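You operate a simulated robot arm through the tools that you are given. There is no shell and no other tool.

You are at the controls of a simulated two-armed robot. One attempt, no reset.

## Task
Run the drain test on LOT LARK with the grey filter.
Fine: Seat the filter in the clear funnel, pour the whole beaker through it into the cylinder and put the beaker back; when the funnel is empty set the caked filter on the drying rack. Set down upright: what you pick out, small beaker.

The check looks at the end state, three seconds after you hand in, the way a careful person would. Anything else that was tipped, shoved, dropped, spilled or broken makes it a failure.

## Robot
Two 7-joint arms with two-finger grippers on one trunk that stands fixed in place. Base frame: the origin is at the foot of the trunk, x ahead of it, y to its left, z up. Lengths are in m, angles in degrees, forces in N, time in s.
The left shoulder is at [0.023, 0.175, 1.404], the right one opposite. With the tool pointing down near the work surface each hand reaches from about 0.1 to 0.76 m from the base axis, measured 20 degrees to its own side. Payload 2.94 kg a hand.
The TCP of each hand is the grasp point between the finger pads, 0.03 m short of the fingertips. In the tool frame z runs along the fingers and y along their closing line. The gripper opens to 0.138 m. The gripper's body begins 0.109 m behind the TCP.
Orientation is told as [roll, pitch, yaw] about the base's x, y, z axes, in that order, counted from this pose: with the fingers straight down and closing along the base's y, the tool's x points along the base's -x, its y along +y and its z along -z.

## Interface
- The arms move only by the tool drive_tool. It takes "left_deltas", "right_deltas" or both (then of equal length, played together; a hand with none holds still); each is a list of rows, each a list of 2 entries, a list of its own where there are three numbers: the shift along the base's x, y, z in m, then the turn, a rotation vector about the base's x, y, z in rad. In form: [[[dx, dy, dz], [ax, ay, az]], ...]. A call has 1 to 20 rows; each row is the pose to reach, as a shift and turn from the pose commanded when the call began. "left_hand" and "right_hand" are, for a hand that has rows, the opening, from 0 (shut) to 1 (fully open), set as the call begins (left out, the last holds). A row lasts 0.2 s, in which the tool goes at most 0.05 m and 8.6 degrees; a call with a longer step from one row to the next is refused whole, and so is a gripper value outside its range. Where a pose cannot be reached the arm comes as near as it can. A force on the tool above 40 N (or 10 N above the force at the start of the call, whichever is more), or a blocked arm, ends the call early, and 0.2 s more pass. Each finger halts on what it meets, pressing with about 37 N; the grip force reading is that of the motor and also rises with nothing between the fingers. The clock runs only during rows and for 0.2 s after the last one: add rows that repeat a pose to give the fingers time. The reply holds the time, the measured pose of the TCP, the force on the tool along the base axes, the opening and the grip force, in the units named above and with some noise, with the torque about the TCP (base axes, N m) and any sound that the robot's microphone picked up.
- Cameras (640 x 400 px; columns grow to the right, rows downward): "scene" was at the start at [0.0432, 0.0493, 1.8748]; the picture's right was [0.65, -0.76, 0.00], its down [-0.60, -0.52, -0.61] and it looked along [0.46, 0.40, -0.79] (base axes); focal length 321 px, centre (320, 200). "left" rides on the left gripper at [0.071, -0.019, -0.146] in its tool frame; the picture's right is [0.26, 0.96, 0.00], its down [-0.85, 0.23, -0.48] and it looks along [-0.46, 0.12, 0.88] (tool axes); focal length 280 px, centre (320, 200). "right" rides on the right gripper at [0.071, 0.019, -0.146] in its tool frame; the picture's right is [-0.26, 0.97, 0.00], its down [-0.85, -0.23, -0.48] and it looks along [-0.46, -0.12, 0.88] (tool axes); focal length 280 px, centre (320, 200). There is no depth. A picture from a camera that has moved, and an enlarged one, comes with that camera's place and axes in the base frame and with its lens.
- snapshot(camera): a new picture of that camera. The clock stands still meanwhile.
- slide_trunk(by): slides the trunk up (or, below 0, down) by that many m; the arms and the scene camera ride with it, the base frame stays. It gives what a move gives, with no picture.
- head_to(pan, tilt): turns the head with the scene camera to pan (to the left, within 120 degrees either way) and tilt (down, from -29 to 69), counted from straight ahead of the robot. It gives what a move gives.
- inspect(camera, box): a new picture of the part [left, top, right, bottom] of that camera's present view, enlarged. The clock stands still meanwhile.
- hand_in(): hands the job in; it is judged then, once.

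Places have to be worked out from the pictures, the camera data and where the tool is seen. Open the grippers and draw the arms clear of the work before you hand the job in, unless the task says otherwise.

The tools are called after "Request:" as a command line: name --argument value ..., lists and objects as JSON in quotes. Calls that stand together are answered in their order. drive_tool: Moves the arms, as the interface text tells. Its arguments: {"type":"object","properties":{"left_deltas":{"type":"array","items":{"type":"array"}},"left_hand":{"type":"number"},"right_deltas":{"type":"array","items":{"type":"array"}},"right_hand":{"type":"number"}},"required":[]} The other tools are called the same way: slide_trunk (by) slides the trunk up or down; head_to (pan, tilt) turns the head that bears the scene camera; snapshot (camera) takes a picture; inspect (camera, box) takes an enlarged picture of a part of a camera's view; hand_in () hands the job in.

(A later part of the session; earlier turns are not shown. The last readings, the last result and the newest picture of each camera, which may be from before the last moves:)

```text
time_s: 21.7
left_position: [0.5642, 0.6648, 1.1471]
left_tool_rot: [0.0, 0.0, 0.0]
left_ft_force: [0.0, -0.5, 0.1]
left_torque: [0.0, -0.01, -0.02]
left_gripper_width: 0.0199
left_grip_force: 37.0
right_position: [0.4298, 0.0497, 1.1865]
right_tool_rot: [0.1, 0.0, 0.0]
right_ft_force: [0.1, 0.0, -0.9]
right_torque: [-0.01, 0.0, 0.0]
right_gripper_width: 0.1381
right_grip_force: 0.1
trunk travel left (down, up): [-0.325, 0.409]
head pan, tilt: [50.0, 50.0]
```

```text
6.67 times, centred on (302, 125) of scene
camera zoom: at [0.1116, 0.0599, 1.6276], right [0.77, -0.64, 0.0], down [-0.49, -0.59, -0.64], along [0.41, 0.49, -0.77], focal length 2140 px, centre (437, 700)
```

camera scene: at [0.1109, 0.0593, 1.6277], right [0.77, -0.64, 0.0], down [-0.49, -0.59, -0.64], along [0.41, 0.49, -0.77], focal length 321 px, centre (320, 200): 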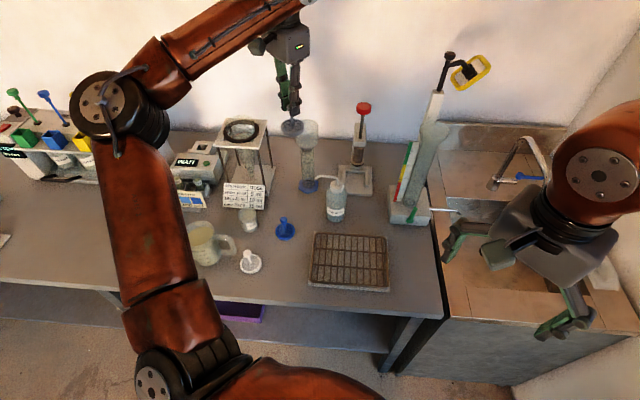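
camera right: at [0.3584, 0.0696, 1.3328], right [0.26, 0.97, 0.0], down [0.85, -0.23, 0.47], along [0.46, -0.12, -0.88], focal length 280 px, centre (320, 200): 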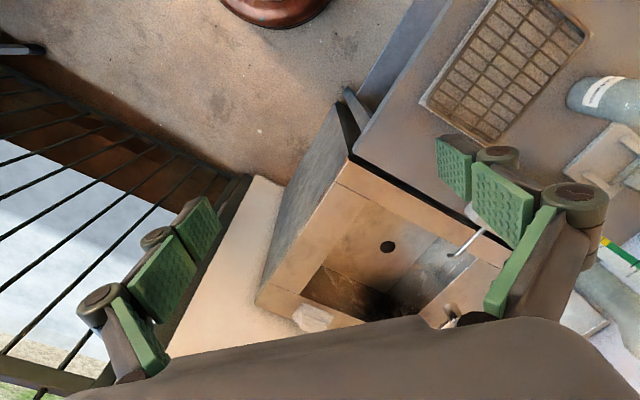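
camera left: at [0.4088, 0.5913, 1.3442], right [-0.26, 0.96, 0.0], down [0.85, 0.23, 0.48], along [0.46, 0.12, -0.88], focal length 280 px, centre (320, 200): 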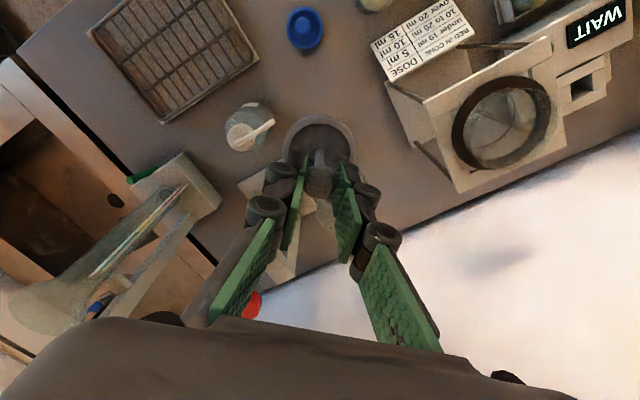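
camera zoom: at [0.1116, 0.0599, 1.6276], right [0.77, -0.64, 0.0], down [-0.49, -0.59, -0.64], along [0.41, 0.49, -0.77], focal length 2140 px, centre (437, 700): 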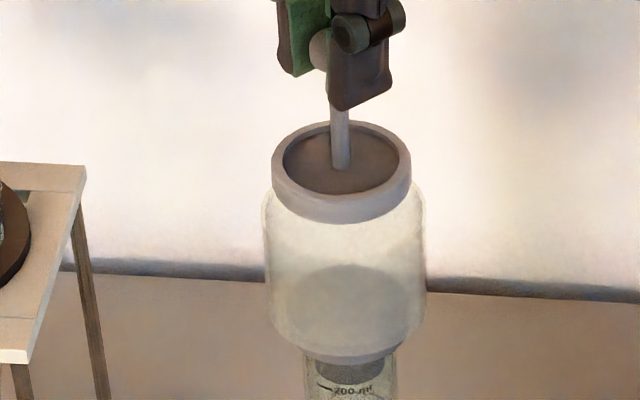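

Alignment is now within about half a millimetre in both views. I lower the filter into the funnel in small steps, watching the force.

Request:
drive_tool --left_deltas '[[[0.0003, -0.0002, -0.008], [0, 0, 0]], [[0.0003, -0.0002, -0.016], [0, 0, 0]], [[0.0003, -0.0002, -0.024], [0, 0, 0]], [[0.0003, -0.0002, -0.032], [0, 0, 0]], [[0.0003, -0.0002, -0.04], [0, 0, 0]], [[0.0003, -0.0002, -0.04], [0, 0, 0]]]'

Request:
inspect --camera "scene" --box '[280, 95, 325, 155]'

Request:
inspect --camera "left" --box '[275, 75, 365, 135]'

```text
time_s: 23.1
left_position: [0.5634, 0.664, 1.1072]
left_tool_rot: [-0.1, -0.1, 0.0]
left_ft_force: [0.3, 0.8, -1.8]
left_torque: [-0.01, 0.02, 0.03]
left_gripper_width: 0.0198
left_grip_force: 37.0
right_position: [0.4291, 0.0505, 1.1875]
right_tool_rot: [0.0, 0.1, 0.0]
right_ft_force: [0.3, -0.1, 0.1]
right_torque: [0.02, 0.02, -0.02]
right_gripper_width: 0.1379
right_grip_force: 0.2
trunk travel left (down, up): [-0.325, 0.409]
head pan, tilt: [50.0, 50.0]
```

```text
6.67 times, centred on (302, 125) of scene
camera zoom: at [0.1121, 0.0599, 1.6275], right [0.77, -0.64, 0.0], down [-0.49, -0.59, -0.64], along [0.41, 0.49, -0.77], focal length 2140 px, centre (437, 700)
```

zoom: 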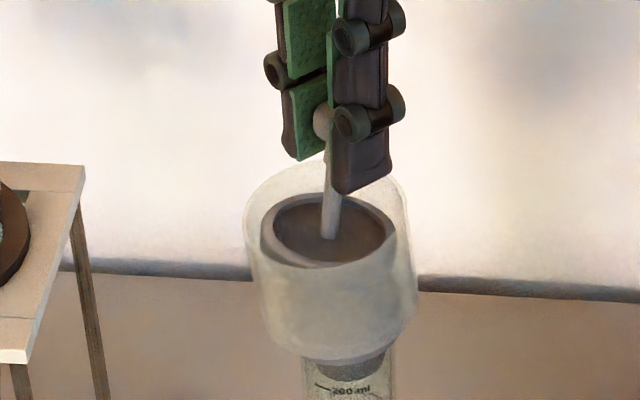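

```text
6.67 times, centred on (320, 105) of left
camera zoom: at [0.4924, 0.6461, 1.2533], right [-0.26, 0.96, 0.0], down [0.85, 0.23, 0.48], along [0.46, 0.12, -0.88], focal length 1869 px, centre (320, 833)
```

zoom: 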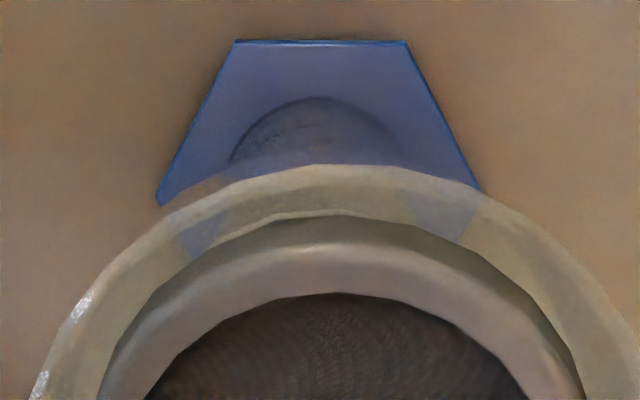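

The funnel has leaned over slightly: its rim shifted towards the robot, so the ring must have touched the inner wall. I look at the whole thing before doing anything else.

Request:
inspect --camera "scene" --box '[270, 90, 350, 200]'

Request:
inspect --camera "left" --box '[240, 60, 400, 200]'

Request:
snapshot --camera "right"

```text
3.64 times, centred on (310, 145) of scene
camera zoom: at [0.1121, 0.0599, 1.6275], right [0.77, -0.64, 0.0], down [-0.49, -0.59, -0.64], along [0.41, 0.49, -0.77], focal length 1167 px, centre (356, 400)
```

zoom: 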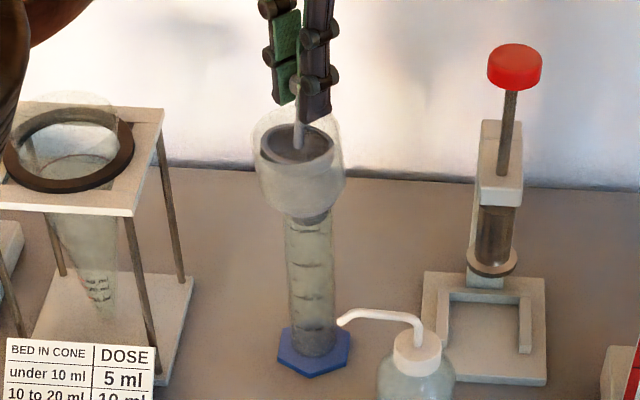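

```text
2.86 times, centred on (320, 130) of left
camera zoom: at [0.4924, 0.6461, 1.2533], right [-0.26, 0.96, 0.0], down [0.85, 0.23, 0.48], along [0.46, 0.12, -0.88], focal length 801 px, centre (320, 400)
```

zoom: 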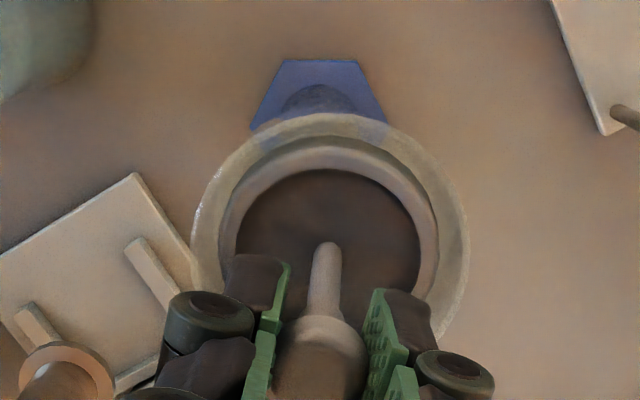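

```text
taken
camera right: at [0.359, 0.0697, 1.3327], right [0.26, 0.97, 0.0], down [0.85, -0.23, 0.47], along [0.46, -0.12, -0.88], focal length 280 px, centre (320, 200)
```

right: 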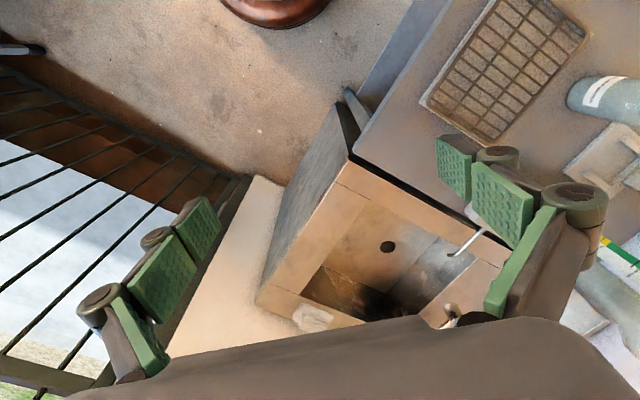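

The cylinder itself is still upright; only the loose funnel leans about 8° with the filter, whose ball knob swivels between the pads. I raise 1.2 cm and see whether the funnel settles back.

Request:
drive_tool --left_deltas '[[[0, 0, 0.004], [0, 0, 0]], [[0, 0, 0.008], [0, 0, 0]], [[0, 0, 0.012], [0, 0, 0]], [[0, 0, 0.012], [0, 0, 0]]]'

Request:
inspect --camera "scene" --box '[280, 95, 325, 155]'

Request:
inspect --camera "left" --box '[240, 60, 400, 200]'

```text
time_s: 24.1
left_position: [0.564, 0.664, 1.1204]
left_tool_rot: [0.0, 0.0, 0.0]
left_ft_force: [0.0, 0.1, -0.6]
left_torque: [0.01, -0.02, -0.01]
left_gripper_width: 0.0195
left_grip_force: 36.5
right_position: [0.4287, 0.0505, 1.1879]
right_tool_rot: [0.0, 0.1, 0.0]
right_ft_force: [-0.2, -0.5, -0.9]
right_torque: [0.05, 0.0, -0.02]
right_gripper_width: 0.138
right_grip_force: 0.0
trunk travel left (down, up): [-0.325, 0.409]
head pan, tilt: [50.0, 50.0]
```

```text
6.67 times, centred on (302, 125) of scene
camera zoom: at [0.1117, 0.0599, 1.6276], right [0.77, -0.64, 0.0], down [-0.49, -0.59, -0.64], along [0.41, 0.49, -0.77], focal length 2140 px, centre (437, 700)
```

zoom: 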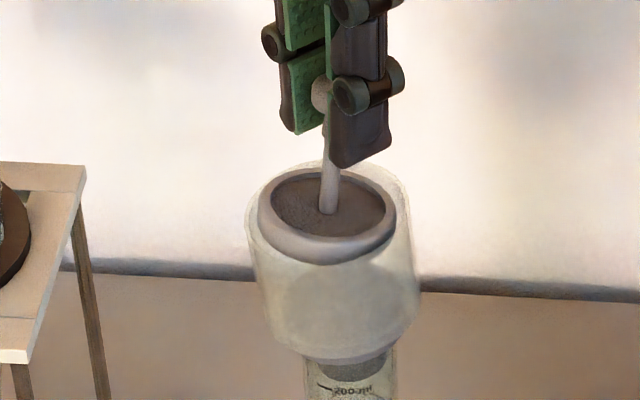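

```text
2.86 times, centred on (320, 130) of left
camera zoom: at [0.4919, 0.6464, 1.2665], right [-0.26, 0.96, 0.0], down [0.85, 0.23, 0.48], along [0.46, 0.12, -0.88], focal length 801 px, centre (320, 400)
```

zoom: 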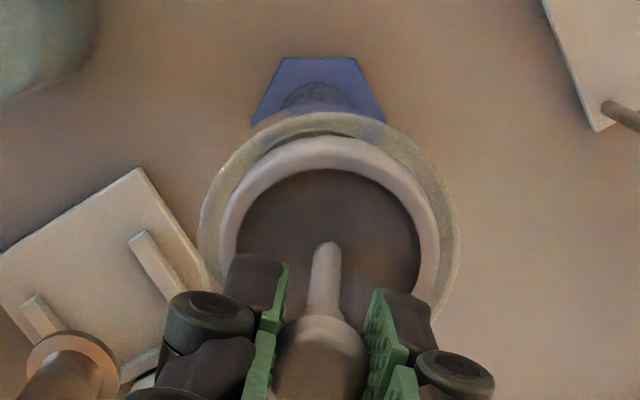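

The funnel still leans, perhaps held by the ring. I raise the filter until it is fully out of the cup and check again.

Request:
drive_tool --left_deltas '[[[0, 0, 0.008], [0, 0, 0]], [[0, 0, 0.016], [0, 0, 0]], [[0, 0, 0.024], [0, 0, 0]], [[0, 0, 0.032], [0, 0, 0]], [[0, 0, 0.04], [0, 0, 0]], [[0, 0, 0.04], [0, 0, 0]]]'

Request:
inspect --camera "scene" --box '[280, 95, 325, 155]'

Request:
inspect --camera "left" --box '[240, 60, 400, 200]'

```text
time_s: 25.5
left_position: [0.5628, 0.6645, 1.1605]
left_tool_rot: [0.0, 0.0, 0.0]
left_ft_force: [0.2, 1.3, -0.7]
left_torque: [0.0, -0.02, -0.02]
left_gripper_width: 0.0197
left_grip_force: 36.7
right_position: [0.4288, 0.0521, 1.1887]
right_tool_rot: [0.0, 0.2, 0.0]
right_ft_force: [0.0, 0.5, -0.1]
right_torque: [0.0, 0.06, 0.01]
right_gripper_width: 0.1381
right_grip_force: 0.1
trunk travel left (down, up): [-0.325, 0.409]
head pan, tilt: [50.0, 50.0]
```

```text
6.67 times, centred on (302, 125) of scene
camera zoom: at [0.1117, 0.06, 1.6276], right [0.77, -0.64, 0.0], down [-0.49, -0.59, -0.64], along [0.41, 0.49, -0.77], focal length 2140 px, centre (437, 700)
```

zoom: 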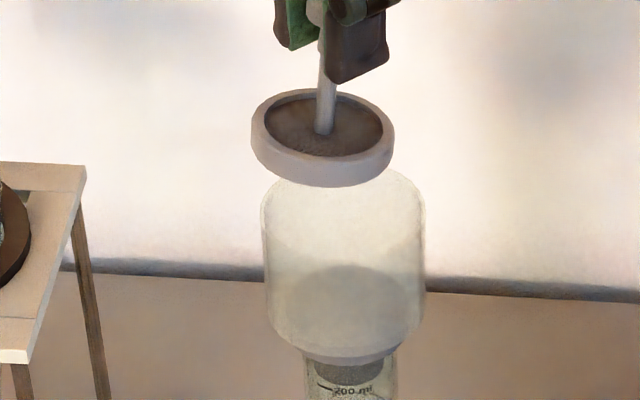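

```text
2.86 times, centred on (320, 130) of left
camera zoom: at [0.4919, 0.6468, 1.3066], right [-0.26, 0.96, 0.0], down [0.85, 0.23, 0.48], along [0.46, 0.12, -0.88], focal length 801 px, centre (320, 400)
```

zoom: 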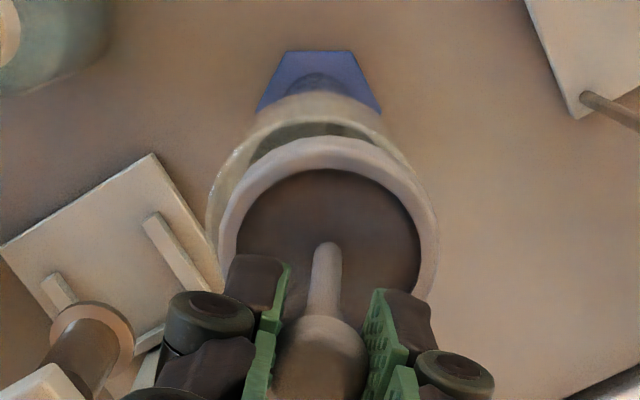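

With the filter out, the funnel settled back upright on the cylinder, unharmed. The filter itself has swivelled about 7° about the closing axis, ring towards the robot. I raise a little and pitch the tool by about −7° to level it again.

Request:
drive_tool --left_deltas '[[[0, 0, 0.01], [0, -0.04, 0]], [[0, 0, 0.02], [0, -0.08, 0]], [[0, 0, 0.02], [0, -0.12, 0]], [[0, 0, 0.02], [0, -0.12, 0]]]'

Request:
inspect --camera "scene" --box '[280, 90, 325, 150]'

Request:
inspect --camera "left" --box '[240, 60, 400, 200]'

```text
time_s: 26.5
left_position: [0.5639, 0.6632, 1.1802]
left_tool_rot: [0.0, -6.8, -0.1]
left_ft_force: [-0.1, 0.5, -0.1]
left_torque: [0.04, 0.04, 0.01]
left_gripper_width: 0.0196
left_grip_force: 36.8
right_position: [0.4282, 0.0498, 1.1879]
right_tool_rot: [0.1, 0.0, 0.0]
right_ft_force: [0.1, -0.6, -0.9]
right_torque: [0.02, -0.03, -0.03]
right_gripper_width: 0.138
right_grip_force: 0.1
trunk travel left (down, up): [-0.325, 0.409]
head pan, tilt: [50.0, 50.0]
```

```text
6.67 times, centred on (302, 120) of scene
camera zoom: at [0.1123, 0.0595, 1.6276], right [0.77, -0.64, 0.0], down [-0.49, -0.59, -0.64], along [0.41, 0.49, -0.77], focal length 2140 px, centre (437, 733)
```

zoom: 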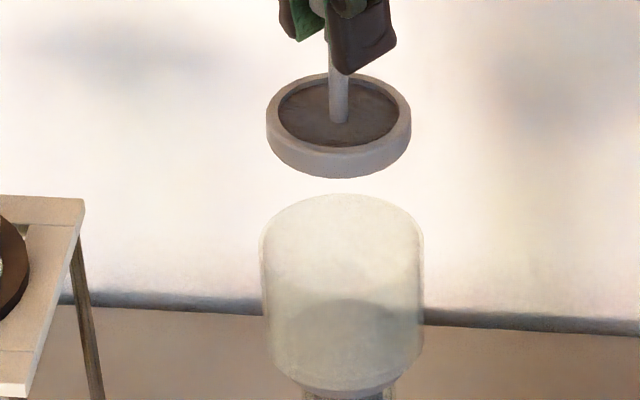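

```text
2.86 times, centred on (320, 130) of left
camera zoom: at [0.4756, 0.6447, 1.3167], right [-0.26, 0.96, -0.03], down [0.79, 0.23, 0.57], along [0.56, 0.12, -0.82], focal length 801 px, centre (320, 400)
```

zoom: 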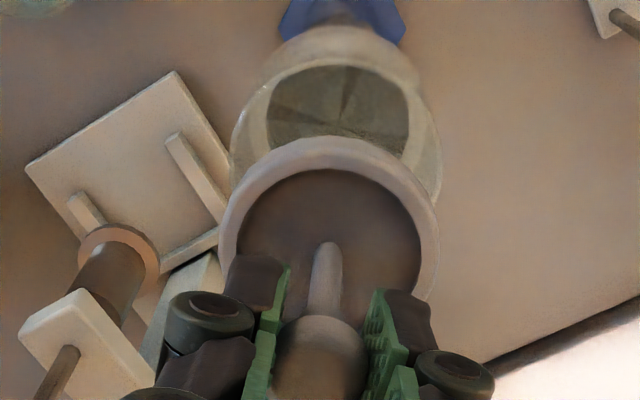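

The filter looks level again. I zoom in to realign it with the funnel before lowering.

Request:
inspect --camera "left" --box '[275, 60, 365, 135]'

Request:
inspect --camera "scene" --box '[285, 95, 320, 145]'

```text
5.33 times, centred on (320, 98) of left
camera zoom: at [0.4756, 0.6447, 1.3167], right [-0.26, 0.96, -0.03], down [0.79, 0.23, 0.57], along [0.56, 0.12, -0.82], focal length 1495 px, centre (320, 747)
```

zoom: 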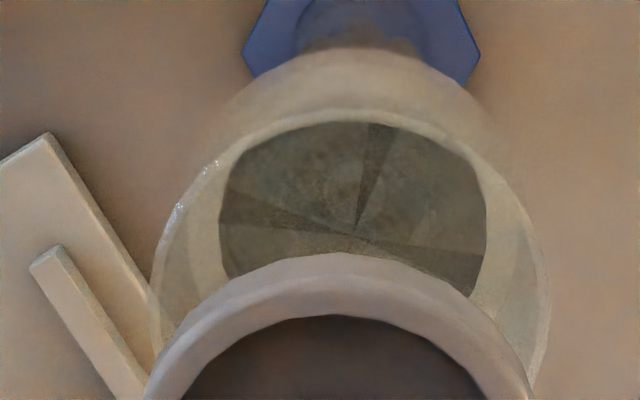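

```text
8.00 times, centred on (302, 120) of scene
camera zoom: at [0.1123, 0.0595, 1.6276], right [0.77, -0.64, 0.0], down [-0.49, -0.59, -0.64], along [0.41, 0.49, -0.77], focal length 2568 px, centre (460, 840)
```

zoom: 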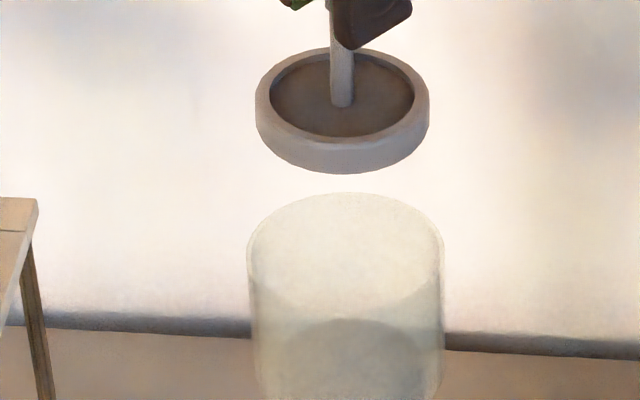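

The ring needs about +1 mm in y; x agrees to within about 1 mm. I apply that and lower to just above the rim, where the comparison has little parallax.

Request:
drive_tool --left_deltas '[[[-0.0003, 0.001, -0.008], [0, 0, 0]], [[-0.0003, 0.001, -0.016], [0, 0, 0]], [[-0.0003, 0.001, -0.026], [0, 0, 0]], [[-0.0003, 0.001, -0.026], [0, 0, 0]]]'

Request:
inspect --camera "left" --box '[275, 60, 365, 135]'

Request:
inspect --camera "scene" --box '[285, 95, 320, 145]'

```text
time_s: 27.5
left_position: [0.5627, 0.6628, 1.1527]
left_tool_rot: [0.0, -6.9, 0.0]
left_ft_force: [-0.3, -0.3, -0.3]
left_torque: [0.02, 0.02, -0.01]
left_gripper_width: 0.0198
left_grip_force: 37.1
right_position: [0.4285, 0.0506, 1.1878]
right_tool_rot: [0.1, 0.1, -0.2]
right_ft_force: [-0.1, 0.5, -0.2]
right_torque: [-0.02, 0.05, 0.03]
right_gripper_width: 0.1377
right_grip_force: 0.0
trunk travel left (down, up): [-0.325, 0.409]
head pan, tilt: [50.0, 50.0]
```

```text
5.33 times, centred on (320, 98) of left
camera zoom: at [0.4751, 0.6444, 1.2897], right [-0.26, 0.96, -0.03], down [0.79, 0.23, 0.57], along [0.56, 0.12, -0.82], focal length 1495 px, centre (320, 747)
```

zoom: 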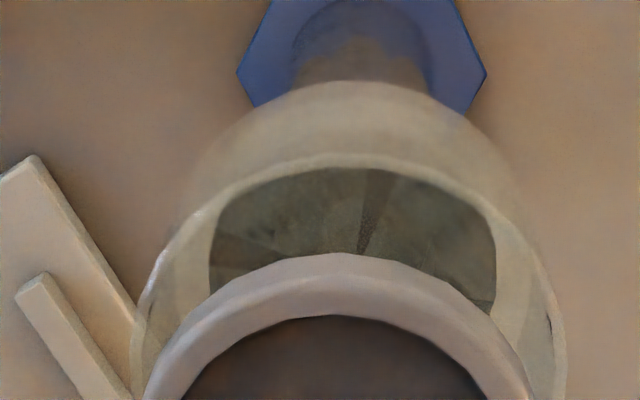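

```text
8.00 times, centred on (302, 120) of scene
camera zoom: at [0.1117, 0.0597, 1.6276], right [0.77, -0.64, 0.0], down [-0.49, -0.59, -0.64], along [0.41, 0.49, -0.77], focal length 2568 px, centre (460, 840)
```

zoom: 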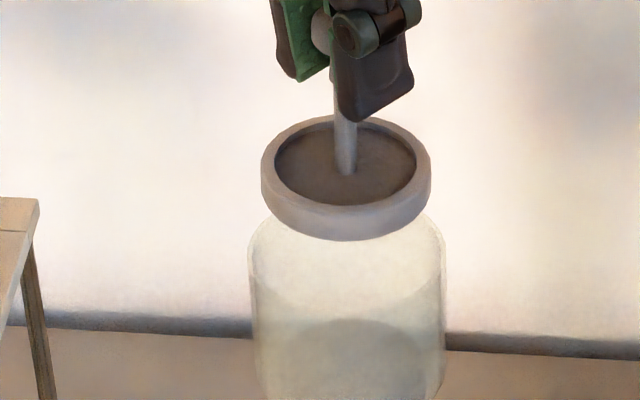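

The remaining offset is about +1 mm in y, well inside the clearance. I correct it and lower 2 cm into the cup, then check for any lean.

Request:
drive_tool --left_deltas '[[[-0.0004, 0.0011, -0.002], [0, 0, 0]], [[-0.0004, 0.0011, -0.008], [0, 0, 0]], [[-0.0004, 0.0011, -0.014], [0, 0, 0]], [[-0.0004, 0.0011, -0.02], [0, 0, 0]], [[-0.0004, 0.0011, -0.02], [0, 0, 0]]]'

Request:
inspect --camera "left" --box '[265, 60, 375, 140]'

Request:
inspect --camera "scene" --box '[285, 95, 320, 145]'

```text
time_s: 28.7
left_position: [0.5627, 0.6651, 1.1331]
left_tool_rot: [0.0, -6.9, 0.0]
left_ft_force: [-0.3, -1.3, -0.9]
left_torque: [0.0, -0.01, 0.02]
left_gripper_width: 0.0196
left_grip_force: 37.3
right_position: [0.429, 0.0503, 1.1881]
right_tool_rot: [0.1, 0.1, 0.1]
right_ft_force: [1.1, 0.6, -0.1]
right_torque: [0.0, -0.02, 0.02]
right_gripper_width: 0.1381
right_grip_force: 0.1
trunk travel left (down, up): [-0.325, 0.409]
head pan, tilt: [50.0, 50.0]
```

```text
5.00 times, centred on (320, 100) of left
camera zoom: at [0.4751, 0.6469, 1.2699], right [-0.26, 0.96, -0.03], down [0.79, 0.23, 0.57], along [0.56, 0.12, -0.82], focal length 1402 px, centre (320, 700)
```

zoom: 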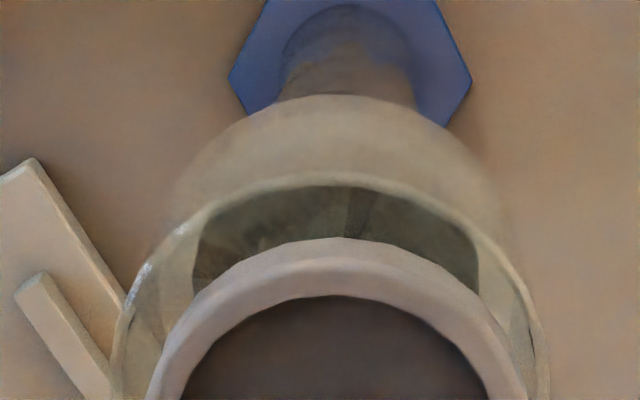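

```text
8.00 times, centred on (302, 120) of scene
camera zoom: at [0.1117, 0.0598, 1.6276], right [0.77, -0.64, 0.0], down [-0.49, -0.59, -0.64], along [0.41, 0.49, -0.77], focal length 2568 px, centre (460, 840)
```

zoom: 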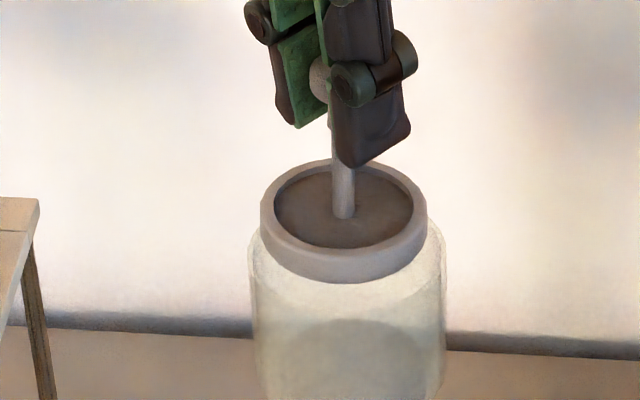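

No lean so far: the rim is still at its original place. A small −0.9 mm y correction, and I go down another 1 cm.

Request:
drive_tool --left_deltas '[[[0.0002, -0.0009, -0.002], [0, 0, 0]], [[0.0002, -0.0009, -0.006], [0, 0, 0]], [[0.0002, -0.0009, -0.011], [0, 0, 0]], [[0.0002, -0.0009, -0.011], [0, 0, 0]]]'

Request:
inspect --camera "left" --box '[265, 60, 375, 140]'

Request:
inspect --camera "scene" --box '[285, 95, 320, 145]'

```text
time_s: 29.7
left_position: [0.5628, 0.6654, 1.1245]
left_tool_rot: [0.0, -7.0, 0.0]
left_ft_force: [1.0, -0.1, 4.5]
left_torque: [0.16, -0.11, -0.01]
left_gripper_width: 0.0196
left_grip_force: 36.7
right_position: [0.429, 0.0512, 1.1884]
right_tool_rot: [0.1, 0.0, 0.0]
right_ft_force: [-0.1, 0.4, 0.0]
right_torque: [0.0, 0.0, -0.02]
right_gripper_width: 0.1378
right_grip_force: 0.0
trunk travel left (down, up): [-0.325, 0.409]
head pan, tilt: [50.0, 50.0]
```

```text
5.00 times, centred on (320, 100) of left
camera zoom: at [0.4746, 0.6457, 1.26], right [-0.26, 0.96, -0.03], down [0.78, 0.23, 0.58], along [0.56, 0.12, -0.82], focal length 1402 px, centre (320, 700)
```

zoom: 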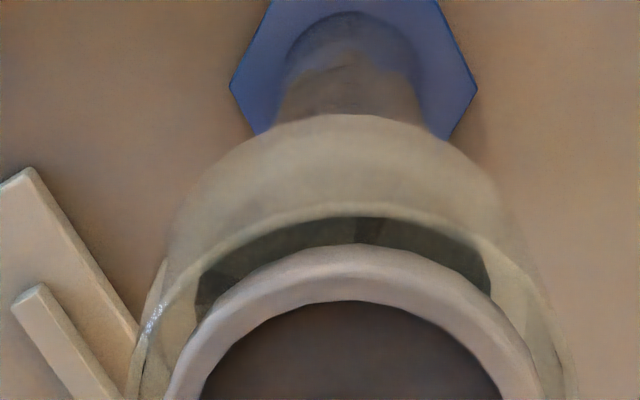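

```text
8.00 times, centred on (302, 120) of scene
camera zoom: at [0.1113, 0.0592, 1.6277], right [0.77, -0.64, 0.0], down [-0.49, -0.59, -0.64], along [0.41, 0.49, -0.77], focal length 2568 px, centre (460, 840)
```

zoom: 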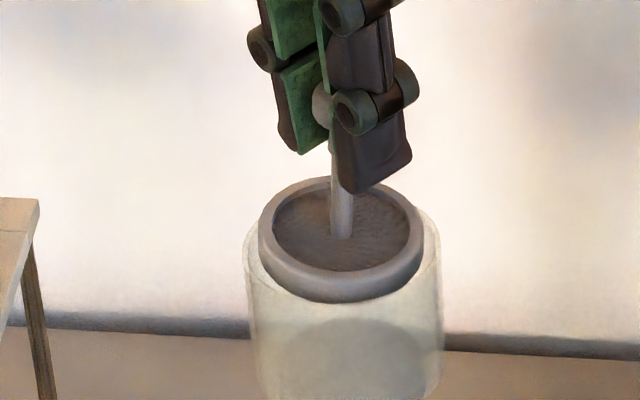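

The tool now feels about 4.5 N upward with a torque that places the contact on the +y side of the ring. The bore evidently tapers and the ring is arriving at its seat slightly off-centre. I back up 4 mm, shift 1.5 mm towards −y and touch down again gently.

Request:
drive_tool --left_deltas '[[[0, 0, 0.005], [0, 0, 0]], [[0, -0.0008, 0.007], [0, 0, 0]], [[0, -0.0015, 0.007], [0, 0, 0]], [[0, -0.0015, 0.007], [0, 0, 0]]]'

Request:
inspect --camera "left" --box '[265, 60, 375, 140]'

Request:
inspect --camera "scene" --box '[285, 95, 320, 145]'

```text
time_s: 30.7
left_position: [0.5621, 0.6628, 1.1306]
left_tool_rot: [0.1, -6.9, 0.0]
left_ft_force: [0.9, 0.1, -0.7]
left_torque: [0.0, 0.0, 0.01]
left_gripper_width: 0.0196
left_grip_force: 36.9
right_position: [0.429, 0.051, 1.1871]
right_tool_rot: [0.2, -0.1, 0.1]
right_ft_force: [0.7, -0.4, 0.7]
right_torque: [-0.01, 0.02, 0.01]
right_gripper_width: 0.1381
right_grip_force: 0.1
trunk travel left (down, up): [-0.325, 0.409]
head pan, tilt: [50.0, 50.0]
```

```text
5.00 times, centred on (320, 100) of left
camera zoom: at [0.4744, 0.645, 1.2665], right [-0.26, 0.96, -0.03], down [0.79, 0.23, 0.57], along [0.56, 0.12, -0.82], focal length 1402 px, centre (320, 700)
```

zoom: 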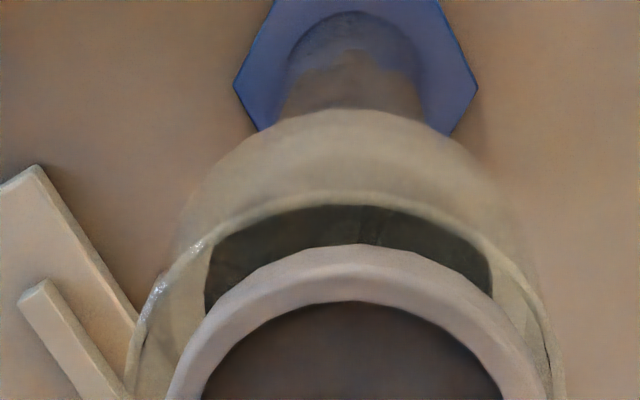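

```text
8.00 times, centred on (302, 120) of scene
camera zoom: at [0.1116, 0.0598, 1.6276], right [0.77, -0.64, 0.0], down [-0.49, -0.59, -0.64], along [0.41, 0.49, -0.77], focal length 2568 px, centre (460, 840)
```

zoom: 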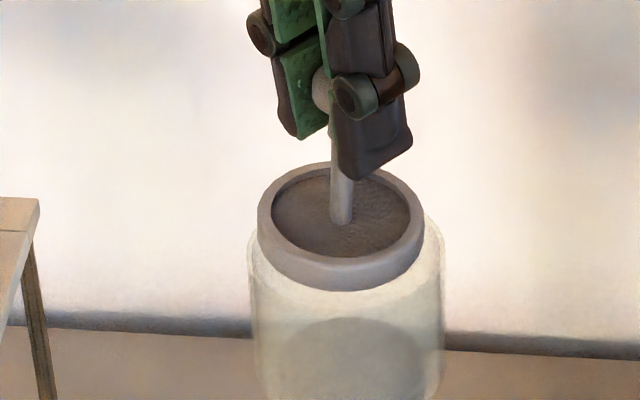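

The contact swivelled the ring a further 3 mm towards +y inside the grip. I lift it out slightly and roll the tool by −2.6° so that the filter hangs level and centred again.

Request:
drive_tool --left_deltas '[[[0, 0, 0.01], [0, 0, 0]], [[0.0008, 0.0008, 0.02], [-0.02, 0, 0]], [[0.0016, 0.0017, 0.024], [-0.045, 0, 0]], [[0.0016, 0.0017, 0.024], [-0.045, 0, 0]], [[0.0016, 0.0017, 0.024], [-0.045, 0, 0]]]'

Request:
inspect --camera "left" --box '[265, 60, 375, 140]'

Request:
inspect --camera "scene" --box '[285, 95, 320, 145]'

```text
time_s: 31.9
left_position: [0.5656, 0.6647, 1.1532]
left_tool_rot: [-2.6, -6.9, 0.4]
left_ft_force: [0.1, 0.3, -2.3]
left_torque: [-0.01, 0.01, 0.0]
left_gripper_width: 0.0198
left_grip_force: 36.9
right_position: [0.4287, 0.0504, 1.1881]
right_tool_rot: [0.1, 0.1, 0.0]
right_ft_force: [0.3, -0.5, 0.3]
right_torque: [0.02, 0.03, 0.04]
right_gripper_width: 0.1384
right_grip_force: 0.1
trunk travel left (down, up): [-0.325, 0.409]
head pan, tilt: [50.0, 50.0]
```

```text
5.00 times, centred on (320, 100) of left
camera zoom: at [0.477, 0.6527, 1.2907], right [-0.26, 0.96, -0.08], down [0.79, 0.26, 0.56], along [0.56, 0.09, -0.82], focal length 1402 px, centre (320, 700)
```

zoom: 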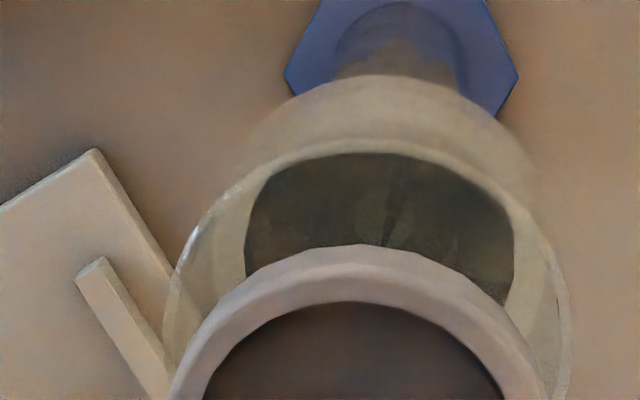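

```text
8.00 times, centred on (302, 120) of scene
camera zoom: at [0.1119, 0.0599, 1.6276], right [0.77, -0.64, 0.0], down [-0.49, -0.59, -0.64], along [0.41, 0.49, -0.77], focal length 2568 px, centre (460, 840)
```

zoom: 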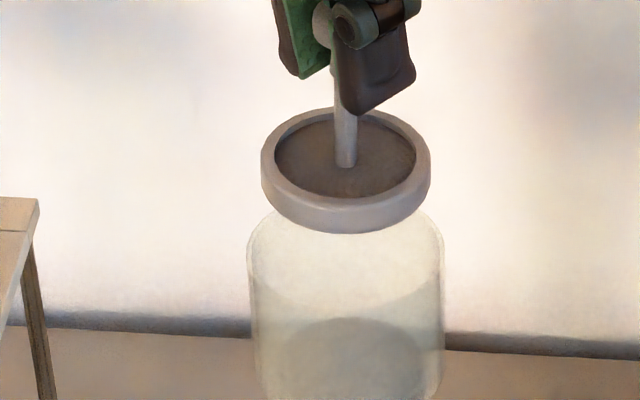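

The ring is centred to within about 0.8 mm. I apply that last correction and lower to just above the seat depth.

Request:
drive_tool --left_deltas '[[[-0.0008, 0.0003, -0.004], [0, 0, 0]], [[-0.0008, 0.0003, -0.01], [0, 0, 0]], [[-0.0008, 0.0003, -0.016], [0, 0, 0]], [[-0.0008, 0.0003, -0.021], [0, 0, 0]], [[-0.0008, 0.0003, -0.026], [0, 0, 0]], [[-0.0008, 0.0003, -0.026], [0, 0, 0]]]'

Request:
inspect --camera "left" --box '[265, 60, 375, 140]'

Request:
inspect --camera "scene" --box '[285, 95, 320, 145]'

```text
time_s: 33.3
left_position: [0.5642, 0.6659, 1.1266]
left_tool_rot: [-2.6, -6.9, 0.4]
left_ft_force: [0.3, -0.3, -0.5]
left_torque: [0.01, 0.01, 0.02]
left_gripper_width: 0.0198
left_grip_force: 37.2
right_position: [0.4287, 0.0514, 1.188]
right_tool_rot: [0.1, 0.1, 0.0]
right_ft_force: [-0.1, -0.5, 0.5]
right_torque: [-0.04, -0.01, -0.02]
right_gripper_width: 0.138
right_grip_force: 0.0
trunk travel left (down, up): [-0.325, 0.409]
head pan, tilt: [50.0, 50.0]
```

```text
5.00 times, centred on (320, 100) of left
camera zoom: at [0.4761, 0.6539, 1.2642], right [-0.26, 0.96, -0.08], down [0.79, 0.26, 0.56], along [0.56, 0.09, -0.82], focal length 1402 px, centre (320, 700)
```

zoom: 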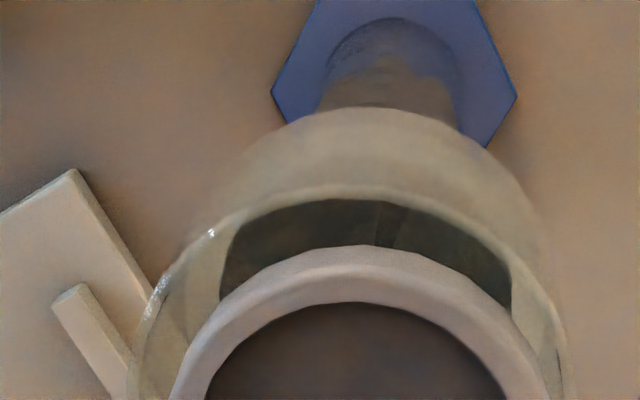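

```text
8.00 times, centred on (302, 120) of scene
camera zoom: at [0.1117, 0.0597, 1.6276], right [0.77, -0.64, 0.0], down [-0.49, -0.59, -0.64], along [0.41, 0.49, -0.77], focal length 2568 px, centre (460, 840)
```

zoom: 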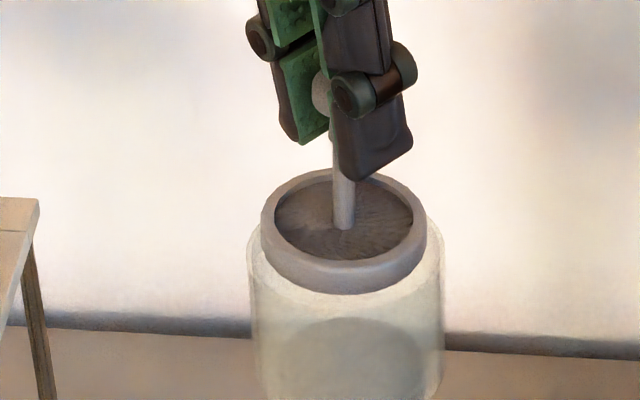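

It sits cleanly inside the cup with no contact force and about 1 mm too far in +y. I shift −1.1 mm in y and lower another 6 mm, watching for contact.

Request:
drive_tool --left_deltas '[[[0, -0.0011, 0], [0, 0, 0]], [[0, -0.0011, -0.003], [0, 0, 0]], [[0, -0.0011, -0.006], [0, 0, 0]], [[0, -0.0011, -0.006], [0, 0, 0]]]'

Request:
inspect --camera "left" --box '[265, 60, 375, 140]'

Request:
inspect --camera "scene" --box '[285, 95, 320, 145]'

```text
time_s: 34.3
left_position: [0.5612, 0.666, 1.121]
left_tool_rot: [-2.7, -6.8, 0.4]
left_ft_force: [1.0, 0.1, 0.3]
left_torque: [-0.02, 0.02, 0.01]
left_gripper_width: 0.0191
left_grip_force: 37.1
right_position: [0.4288, 0.0511, 1.188]
right_tool_rot: [0.0, 0.0, 0.0]
right_ft_force: [-1.0, 0.4, 0.4]
right_torque: [-0.02, -0.01, -0.02]
right_gripper_width: 0.1382
right_grip_force: 0.0
trunk travel left (down, up): [-0.325, 0.409]
head pan, tilt: [50.0, 50.0]
```

```text
5.00 times, centred on (320, 100) of left
camera zoom: at [0.4743, 0.6533, 1.2575], right [-0.26, 0.96, -0.08], down [0.79, 0.26, 0.56], along [0.56, 0.09, -0.82], focal length 1402 px, centre (320, 700)
```

zoom: 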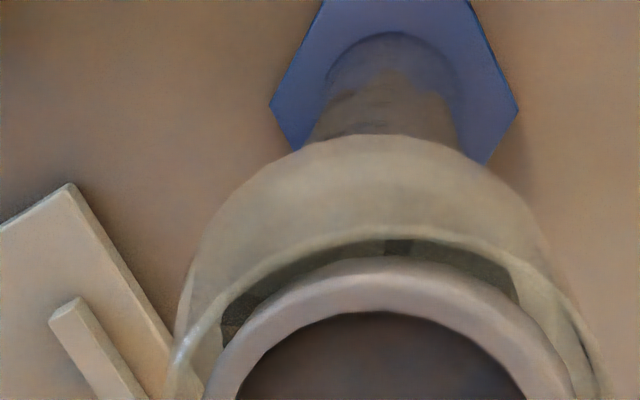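

```text
8.00 times, centred on (302, 120) of scene
camera zoom: at [0.1119, 0.0602, 1.6275], right [0.77, -0.64, 0.0], down [-0.49, -0.59, -0.64], along [0.41, 0.49, -0.77], focal length 2568 px, centre (460, 840)
```

zoom: 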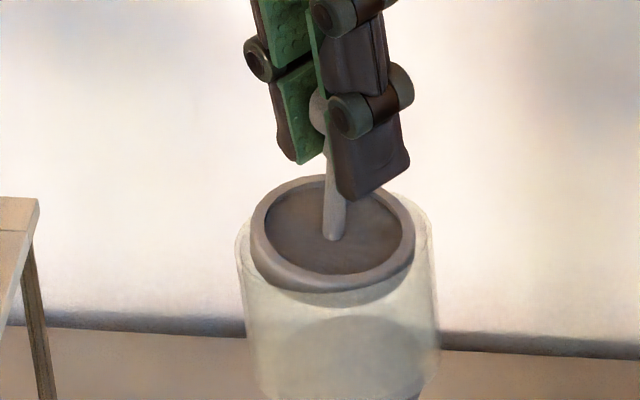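

Contact again made the loose funnel lean a little, because the ball knob swivels instead of pushing straight. I lift 7 mm so the funnel settles, centre the ring, and then simply release it a few mm above its seat so it can self-centre.

Request:
drive_tool --left_deltas '[[[0, 0, 0.003], [0, 0, 0]], [[0, 0, 0.007], [0, 0, 0]], [[0, 0, 0.01], [0, 0, 0]], [[0, 0, 0.01], [0, 0, 0]]]'

Request:
inspect --camera "left" --box '[255, 60, 385, 155]'

Request:
inspect --camera "scene" --box '[285, 95, 320, 145]'

```text
time_s: 35.3
left_position: [0.5631, 0.6642, 1.1322]
left_tool_rot: [-2.6, -6.9, 0.3]
left_ft_force: [0.3, 0.1, -0.9]
left_torque: [0.01, -0.02, -0.04]
left_gripper_width: 0.0191
left_grip_force: 37.5
right_position: [0.4286, 0.0518, 1.1875]
right_tool_rot: [0.0, 0.1, 0.1]
right_ft_force: [0.3, 0.3, 0.0]
right_torque: [0.01, 0.0, 0.02]
right_gripper_width: 0.1379
right_grip_force: 0.0
trunk travel left (down, up): [-0.325, 0.409]
head pan, tilt: [50.0, 50.0]
```

```text
4.21 times, centred on (320, 108) of left
camera zoom: at [0.475, 0.6529, 1.2693], right [-0.26, 0.96, -0.08], down [0.79, 0.26, 0.56], along [0.56, 0.09, -0.82], focal length 1181 px, centre (320, 590)
```

zoom: 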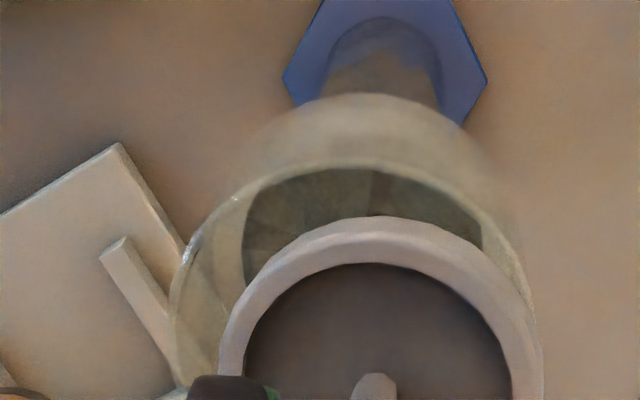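

```text
8.00 times, centred on (302, 120) of scene
camera zoom: at [0.1117, 0.0601, 1.6276], right [0.77, -0.64, 0.0], down [-0.49, -0.59, -0.64], along [0.41, 0.49, -0.77], focal length 2568 px, centre (460, 840)
```

zoom: 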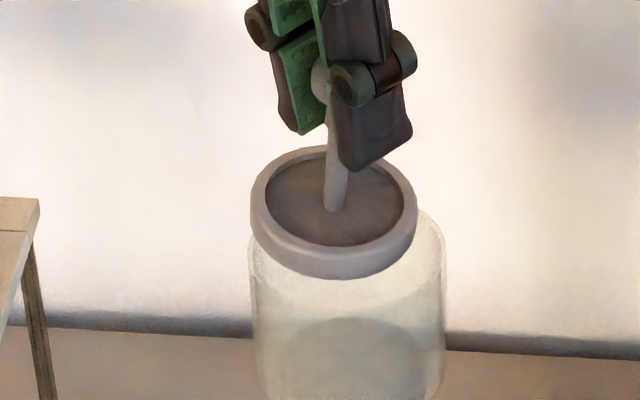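

The funnel is upright again; the ring hangs about 5 mm off-axis and tilted about 4° in the grip. I lift it clear, rotate the tool to level it, and compare again.

Request:
drive_tool --left_deltas '[[[0, 0, 0.01], [0, 0, 0]], [[0, 0, 0.02], [-0.03, -0.02, 0]], [[0, 0, 0.022], [-0.06, -0.039, 0]], [[0, 0, 0.022], [-0.06, -0.039, 0]]]'

Request:
inspect --camera "left" --box '[255, 60, 385, 155]'

Request:
inspect --camera "scene" --box '[285, 95, 320, 145]'

```text
time_s: 36.3
left_position: [0.5639, 0.6647, 1.1536]
left_tool_rot: [-6.3, -9.2, 0.8]
left_ft_force: [0.2, -0.6, -0.6]
left_torque: [0.03, -0.01, 0.0]
left_gripper_width: 0.019
left_grip_force: 36.8
right_position: [0.4294, 0.0505, 1.1876]
right_tool_rot: [0.0, -0.1, 0.0]
right_ft_force: [0.0, -0.3, 0.0]
right_torque: [-0.02, 0.01, -0.02]
right_gripper_width: 0.1379
right_grip_force: 0.0
trunk travel left (down, up): [-0.325, 0.409]
head pan, tilt: [50.0, 50.0]
```

```text
4.21 times, centred on (320, 108) of left
camera zoom: at [0.4704, 0.6608, 1.2881], right [-0.26, 0.96, -0.14], down [0.76, 0.29, 0.58], along [0.59, 0.04, -0.8], focal length 1181 px, centre (320, 590)
```

zoom: 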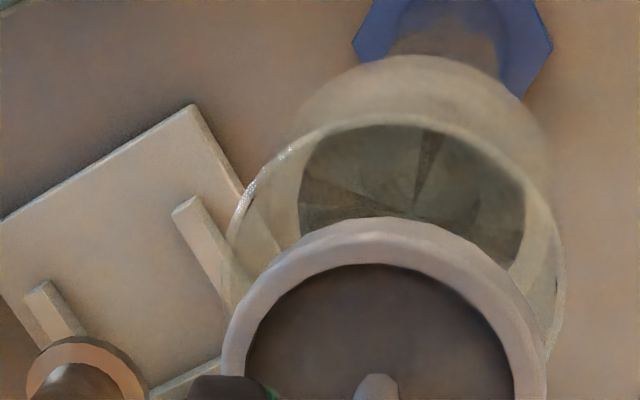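

```text
8.00 times, centred on (302, 120) of scene
camera zoom: at [0.1116, 0.0596, 1.6276], right [0.77, -0.64, 0.0], down [-0.49, -0.59, -0.64], along [0.41, 0.49, -0.77], focal length 2568 px, centre (460, 840)
```

zoom: 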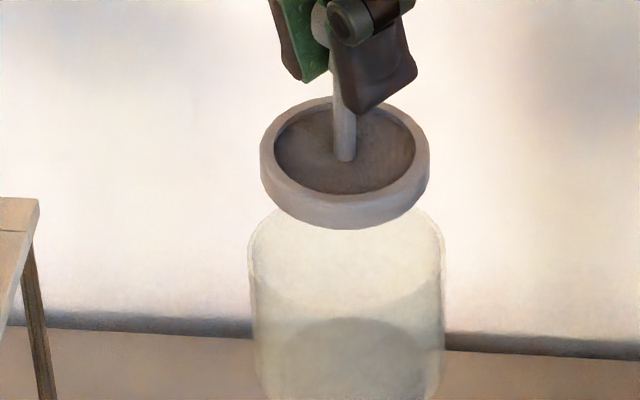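

The ring is level and centred within about 0.5 mm. I lower it straight into the cup, to just above where contact occurred before.

Request:
drive_tool --left_deltas '[[[0, 0, -0.005], [0, 0, 0]], [[0, 0, -0.011], [0, 0, 0]], [[0, 0, -0.017], [0, 0, 0]], [[0, 0, -0.022], [0, 0, 0]], [[0, 0, -0.026], [0, 0, 0]], [[0, 0, -0.026], [0, 0, 0]]]'

Request:
inspect --camera "left" --box '[255, 60, 385, 155]'

Request:
inspect --camera "scene" --box '[285, 95, 320, 145]'

```text
time_s: 37.7
left_position: [0.5619, 0.664, 1.1283]
left_tool_rot: [-6.1, -9.0, 0.8]
left_ft_force: [-0.1, 0.1, -0.8]
left_torque: [0.02, 0.02, -0.02]
left_gripper_width: 0.0192
left_grip_force: 37.4
right_position: [0.4295, 0.0496, 1.1877]
right_tool_rot: [0.1, 0.2, 0.0]
right_ft_force: [0.4, 0.4, -0.3]
right_torque: [-0.01, -0.01, 0.05]
right_gripper_width: 0.1379
right_grip_force: 0.1
trunk travel left (down, up): [-0.325, 0.409]
head pan, tilt: [50.0, 50.0]
```

```text
4.21 times, centred on (320, 108) of left
camera zoom: at [0.4696, 0.6598, 1.2617], right [-0.26, 0.96, -0.14], down [0.76, 0.29, 0.58], along [0.59, 0.04, -0.8], focal length 1181 px, centre (320, 590)
```

zoom: 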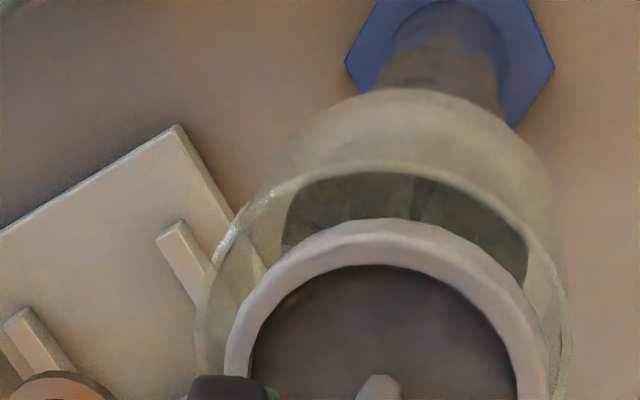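

```text
8.00 times, centred on (302, 120) of scene
camera zoom: at [0.1117, 0.0598, 1.6276], right [0.77, -0.64, 0.0], down [-0.49, -0.59, -0.64], along [0.41, 0.49, -0.77], focal length 2568 px, centre (460, 840)
```

zoom: 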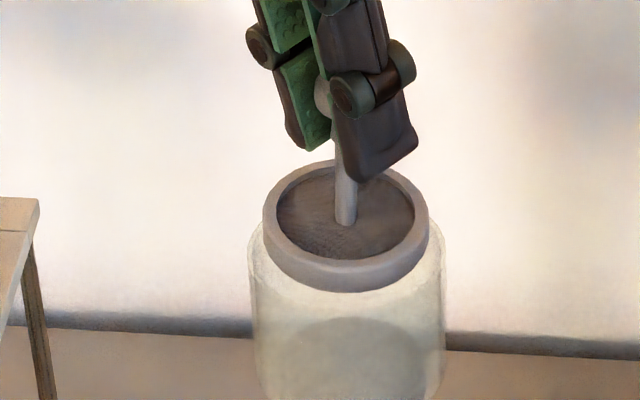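

Now the ring is centred in both views with no contact force. I lower 5 mm more in small steps to reduce the drop.

Request:
drive_tool --left_deltas '[[[0, 0, -0.0025], [0, 0, 0]], [[0, 0, -0.005], [0, 0, 0]], [[0, 0, -0.005], [0, 0, 0]]]'

Request:
inspect --camera "left" --box '[255, 60, 385, 155]'

Request:
inspect --camera "scene" --box '[285, 95, 320, 145]'

```text
time_s: 38.5
left_position: [0.565, 0.6644, 1.124]
left_tool_rot: [-6.0, -9.2, 0.8]
left_ft_force: [-0.8, 0.5, 6.2]
left_torque: [0.09, -0.12, 0.01]
left_gripper_width: 0.0193
left_grip_force: 36.5
right_position: [0.4289, 0.0492, 1.1881]
right_tool_rot: [0.1, 0.0, -0.1]
right_ft_force: [0.2, -1.1, 0.7]
right_torque: [-0.02, 0.0, 0.01]
right_gripper_width: 0.1382
right_grip_force: 0.0
trunk travel left (down, up): [-0.325, 0.409]
head pan, tilt: [50.0, 50.0]
```

```text
4.21 times, centred on (320, 108) of left
camera zoom: at [0.4704, 0.66, 1.2575], right [-0.26, 0.96, -0.14], down [0.76, 0.29, 0.58], along [0.59, 0.04, -0.8], focal length 1181 px, centre (320, 590)
```

zoom: 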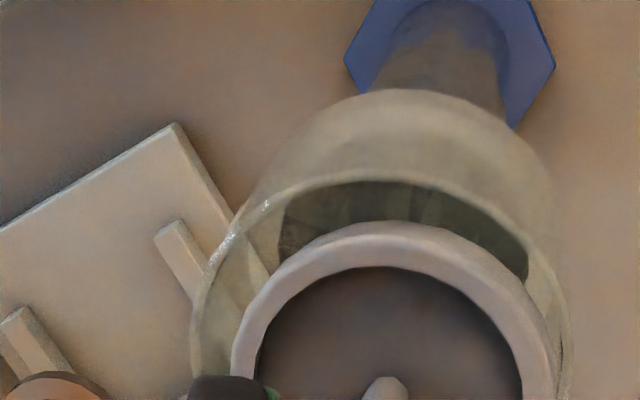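

```text
8.00 times, centred on (302, 120) of scene
camera zoom: at [0.1111, 0.0594, 1.6277], right [0.77, -0.64, 0.0], down [-0.49, -0.59, -0.64], along [0.41, 0.49, -0.77], focal length 2568 px, centre (460, 840)
```

zoom: 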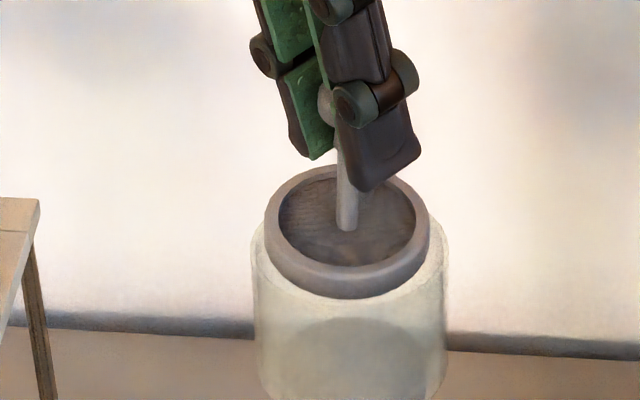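

Contact is now almost central (6 N straight up, little torque) and the funnel stays upright, so the filter is on its seat. I release the knob with a modest opening.

Request:
drive_tool --left_deltas '[[[0, 0, 0.001], [0, 0, 0]], [[0, 0, 0.001], [0, 0, 0]], [[0, 0, 0.001], [0, 0, 0]], [[0, 0, 0.001], [0, 0, 0]]]' --left_hand 0.24

Request:
inspect --camera "left" --box '[240, 60, 400, 220]'

Request:
inspect --camera "scene" --box '[285, 95, 320, 145]'

```text
time_s: 39.5
left_position: [0.5641, 0.6646, 1.1242]
left_tool_rot: [-6.1, -9.2, 0.8]
left_ft_force: [-0.2, 0.2, 0.4]
left_torque: [0.01, 0.01, -0.01]
left_gripper_width: 0.0331
left_grip_force: 0.1
right_position: [0.4282, 0.0507, 1.1862]
right_tool_rot: [0.1, 0.0, -0.1]
right_ft_force: [0.0, 0.1, -0.3]
right_torque: [0.03, -0.02, -0.03]
right_gripper_width: 0.1381
right_grip_force: 0.1
trunk travel left (down, up): [-0.325, 0.409]
head pan, tilt: [50.0, 50.0]
```

```text
2.50 times, centred on (320, 140) of left
camera zoom: at [0.4709, 0.6603, 1.2583], right [-0.26, 0.96, -0.14], down [0.76, 0.29, 0.58], along [0.59, 0.04, -0.8], focal length 701 px, centre (320, 350)
```

zoom: 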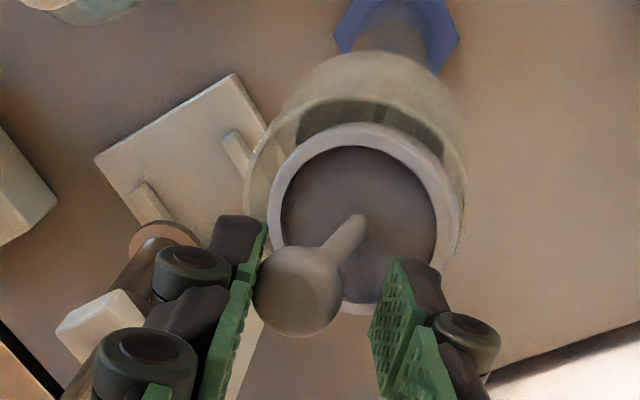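

```text
8.00 times, centred on (302, 120) of scene
camera zoom: at [0.1116, 0.0597, 1.6276], right [0.77, -0.64, 0.0], down [-0.49, -0.59, -0.64], along [0.41, 0.49, -0.77], focal length 2568 px, centre (460, 840)
```

zoom: 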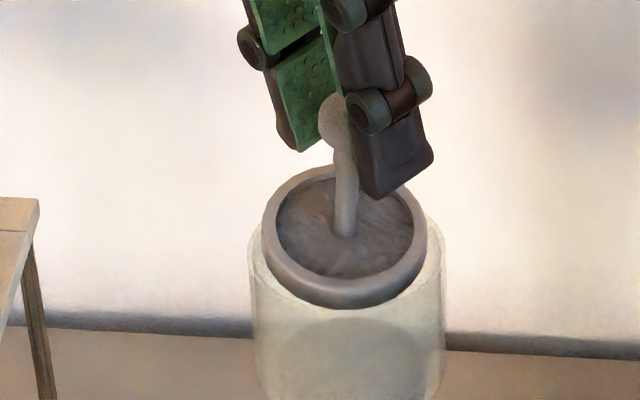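

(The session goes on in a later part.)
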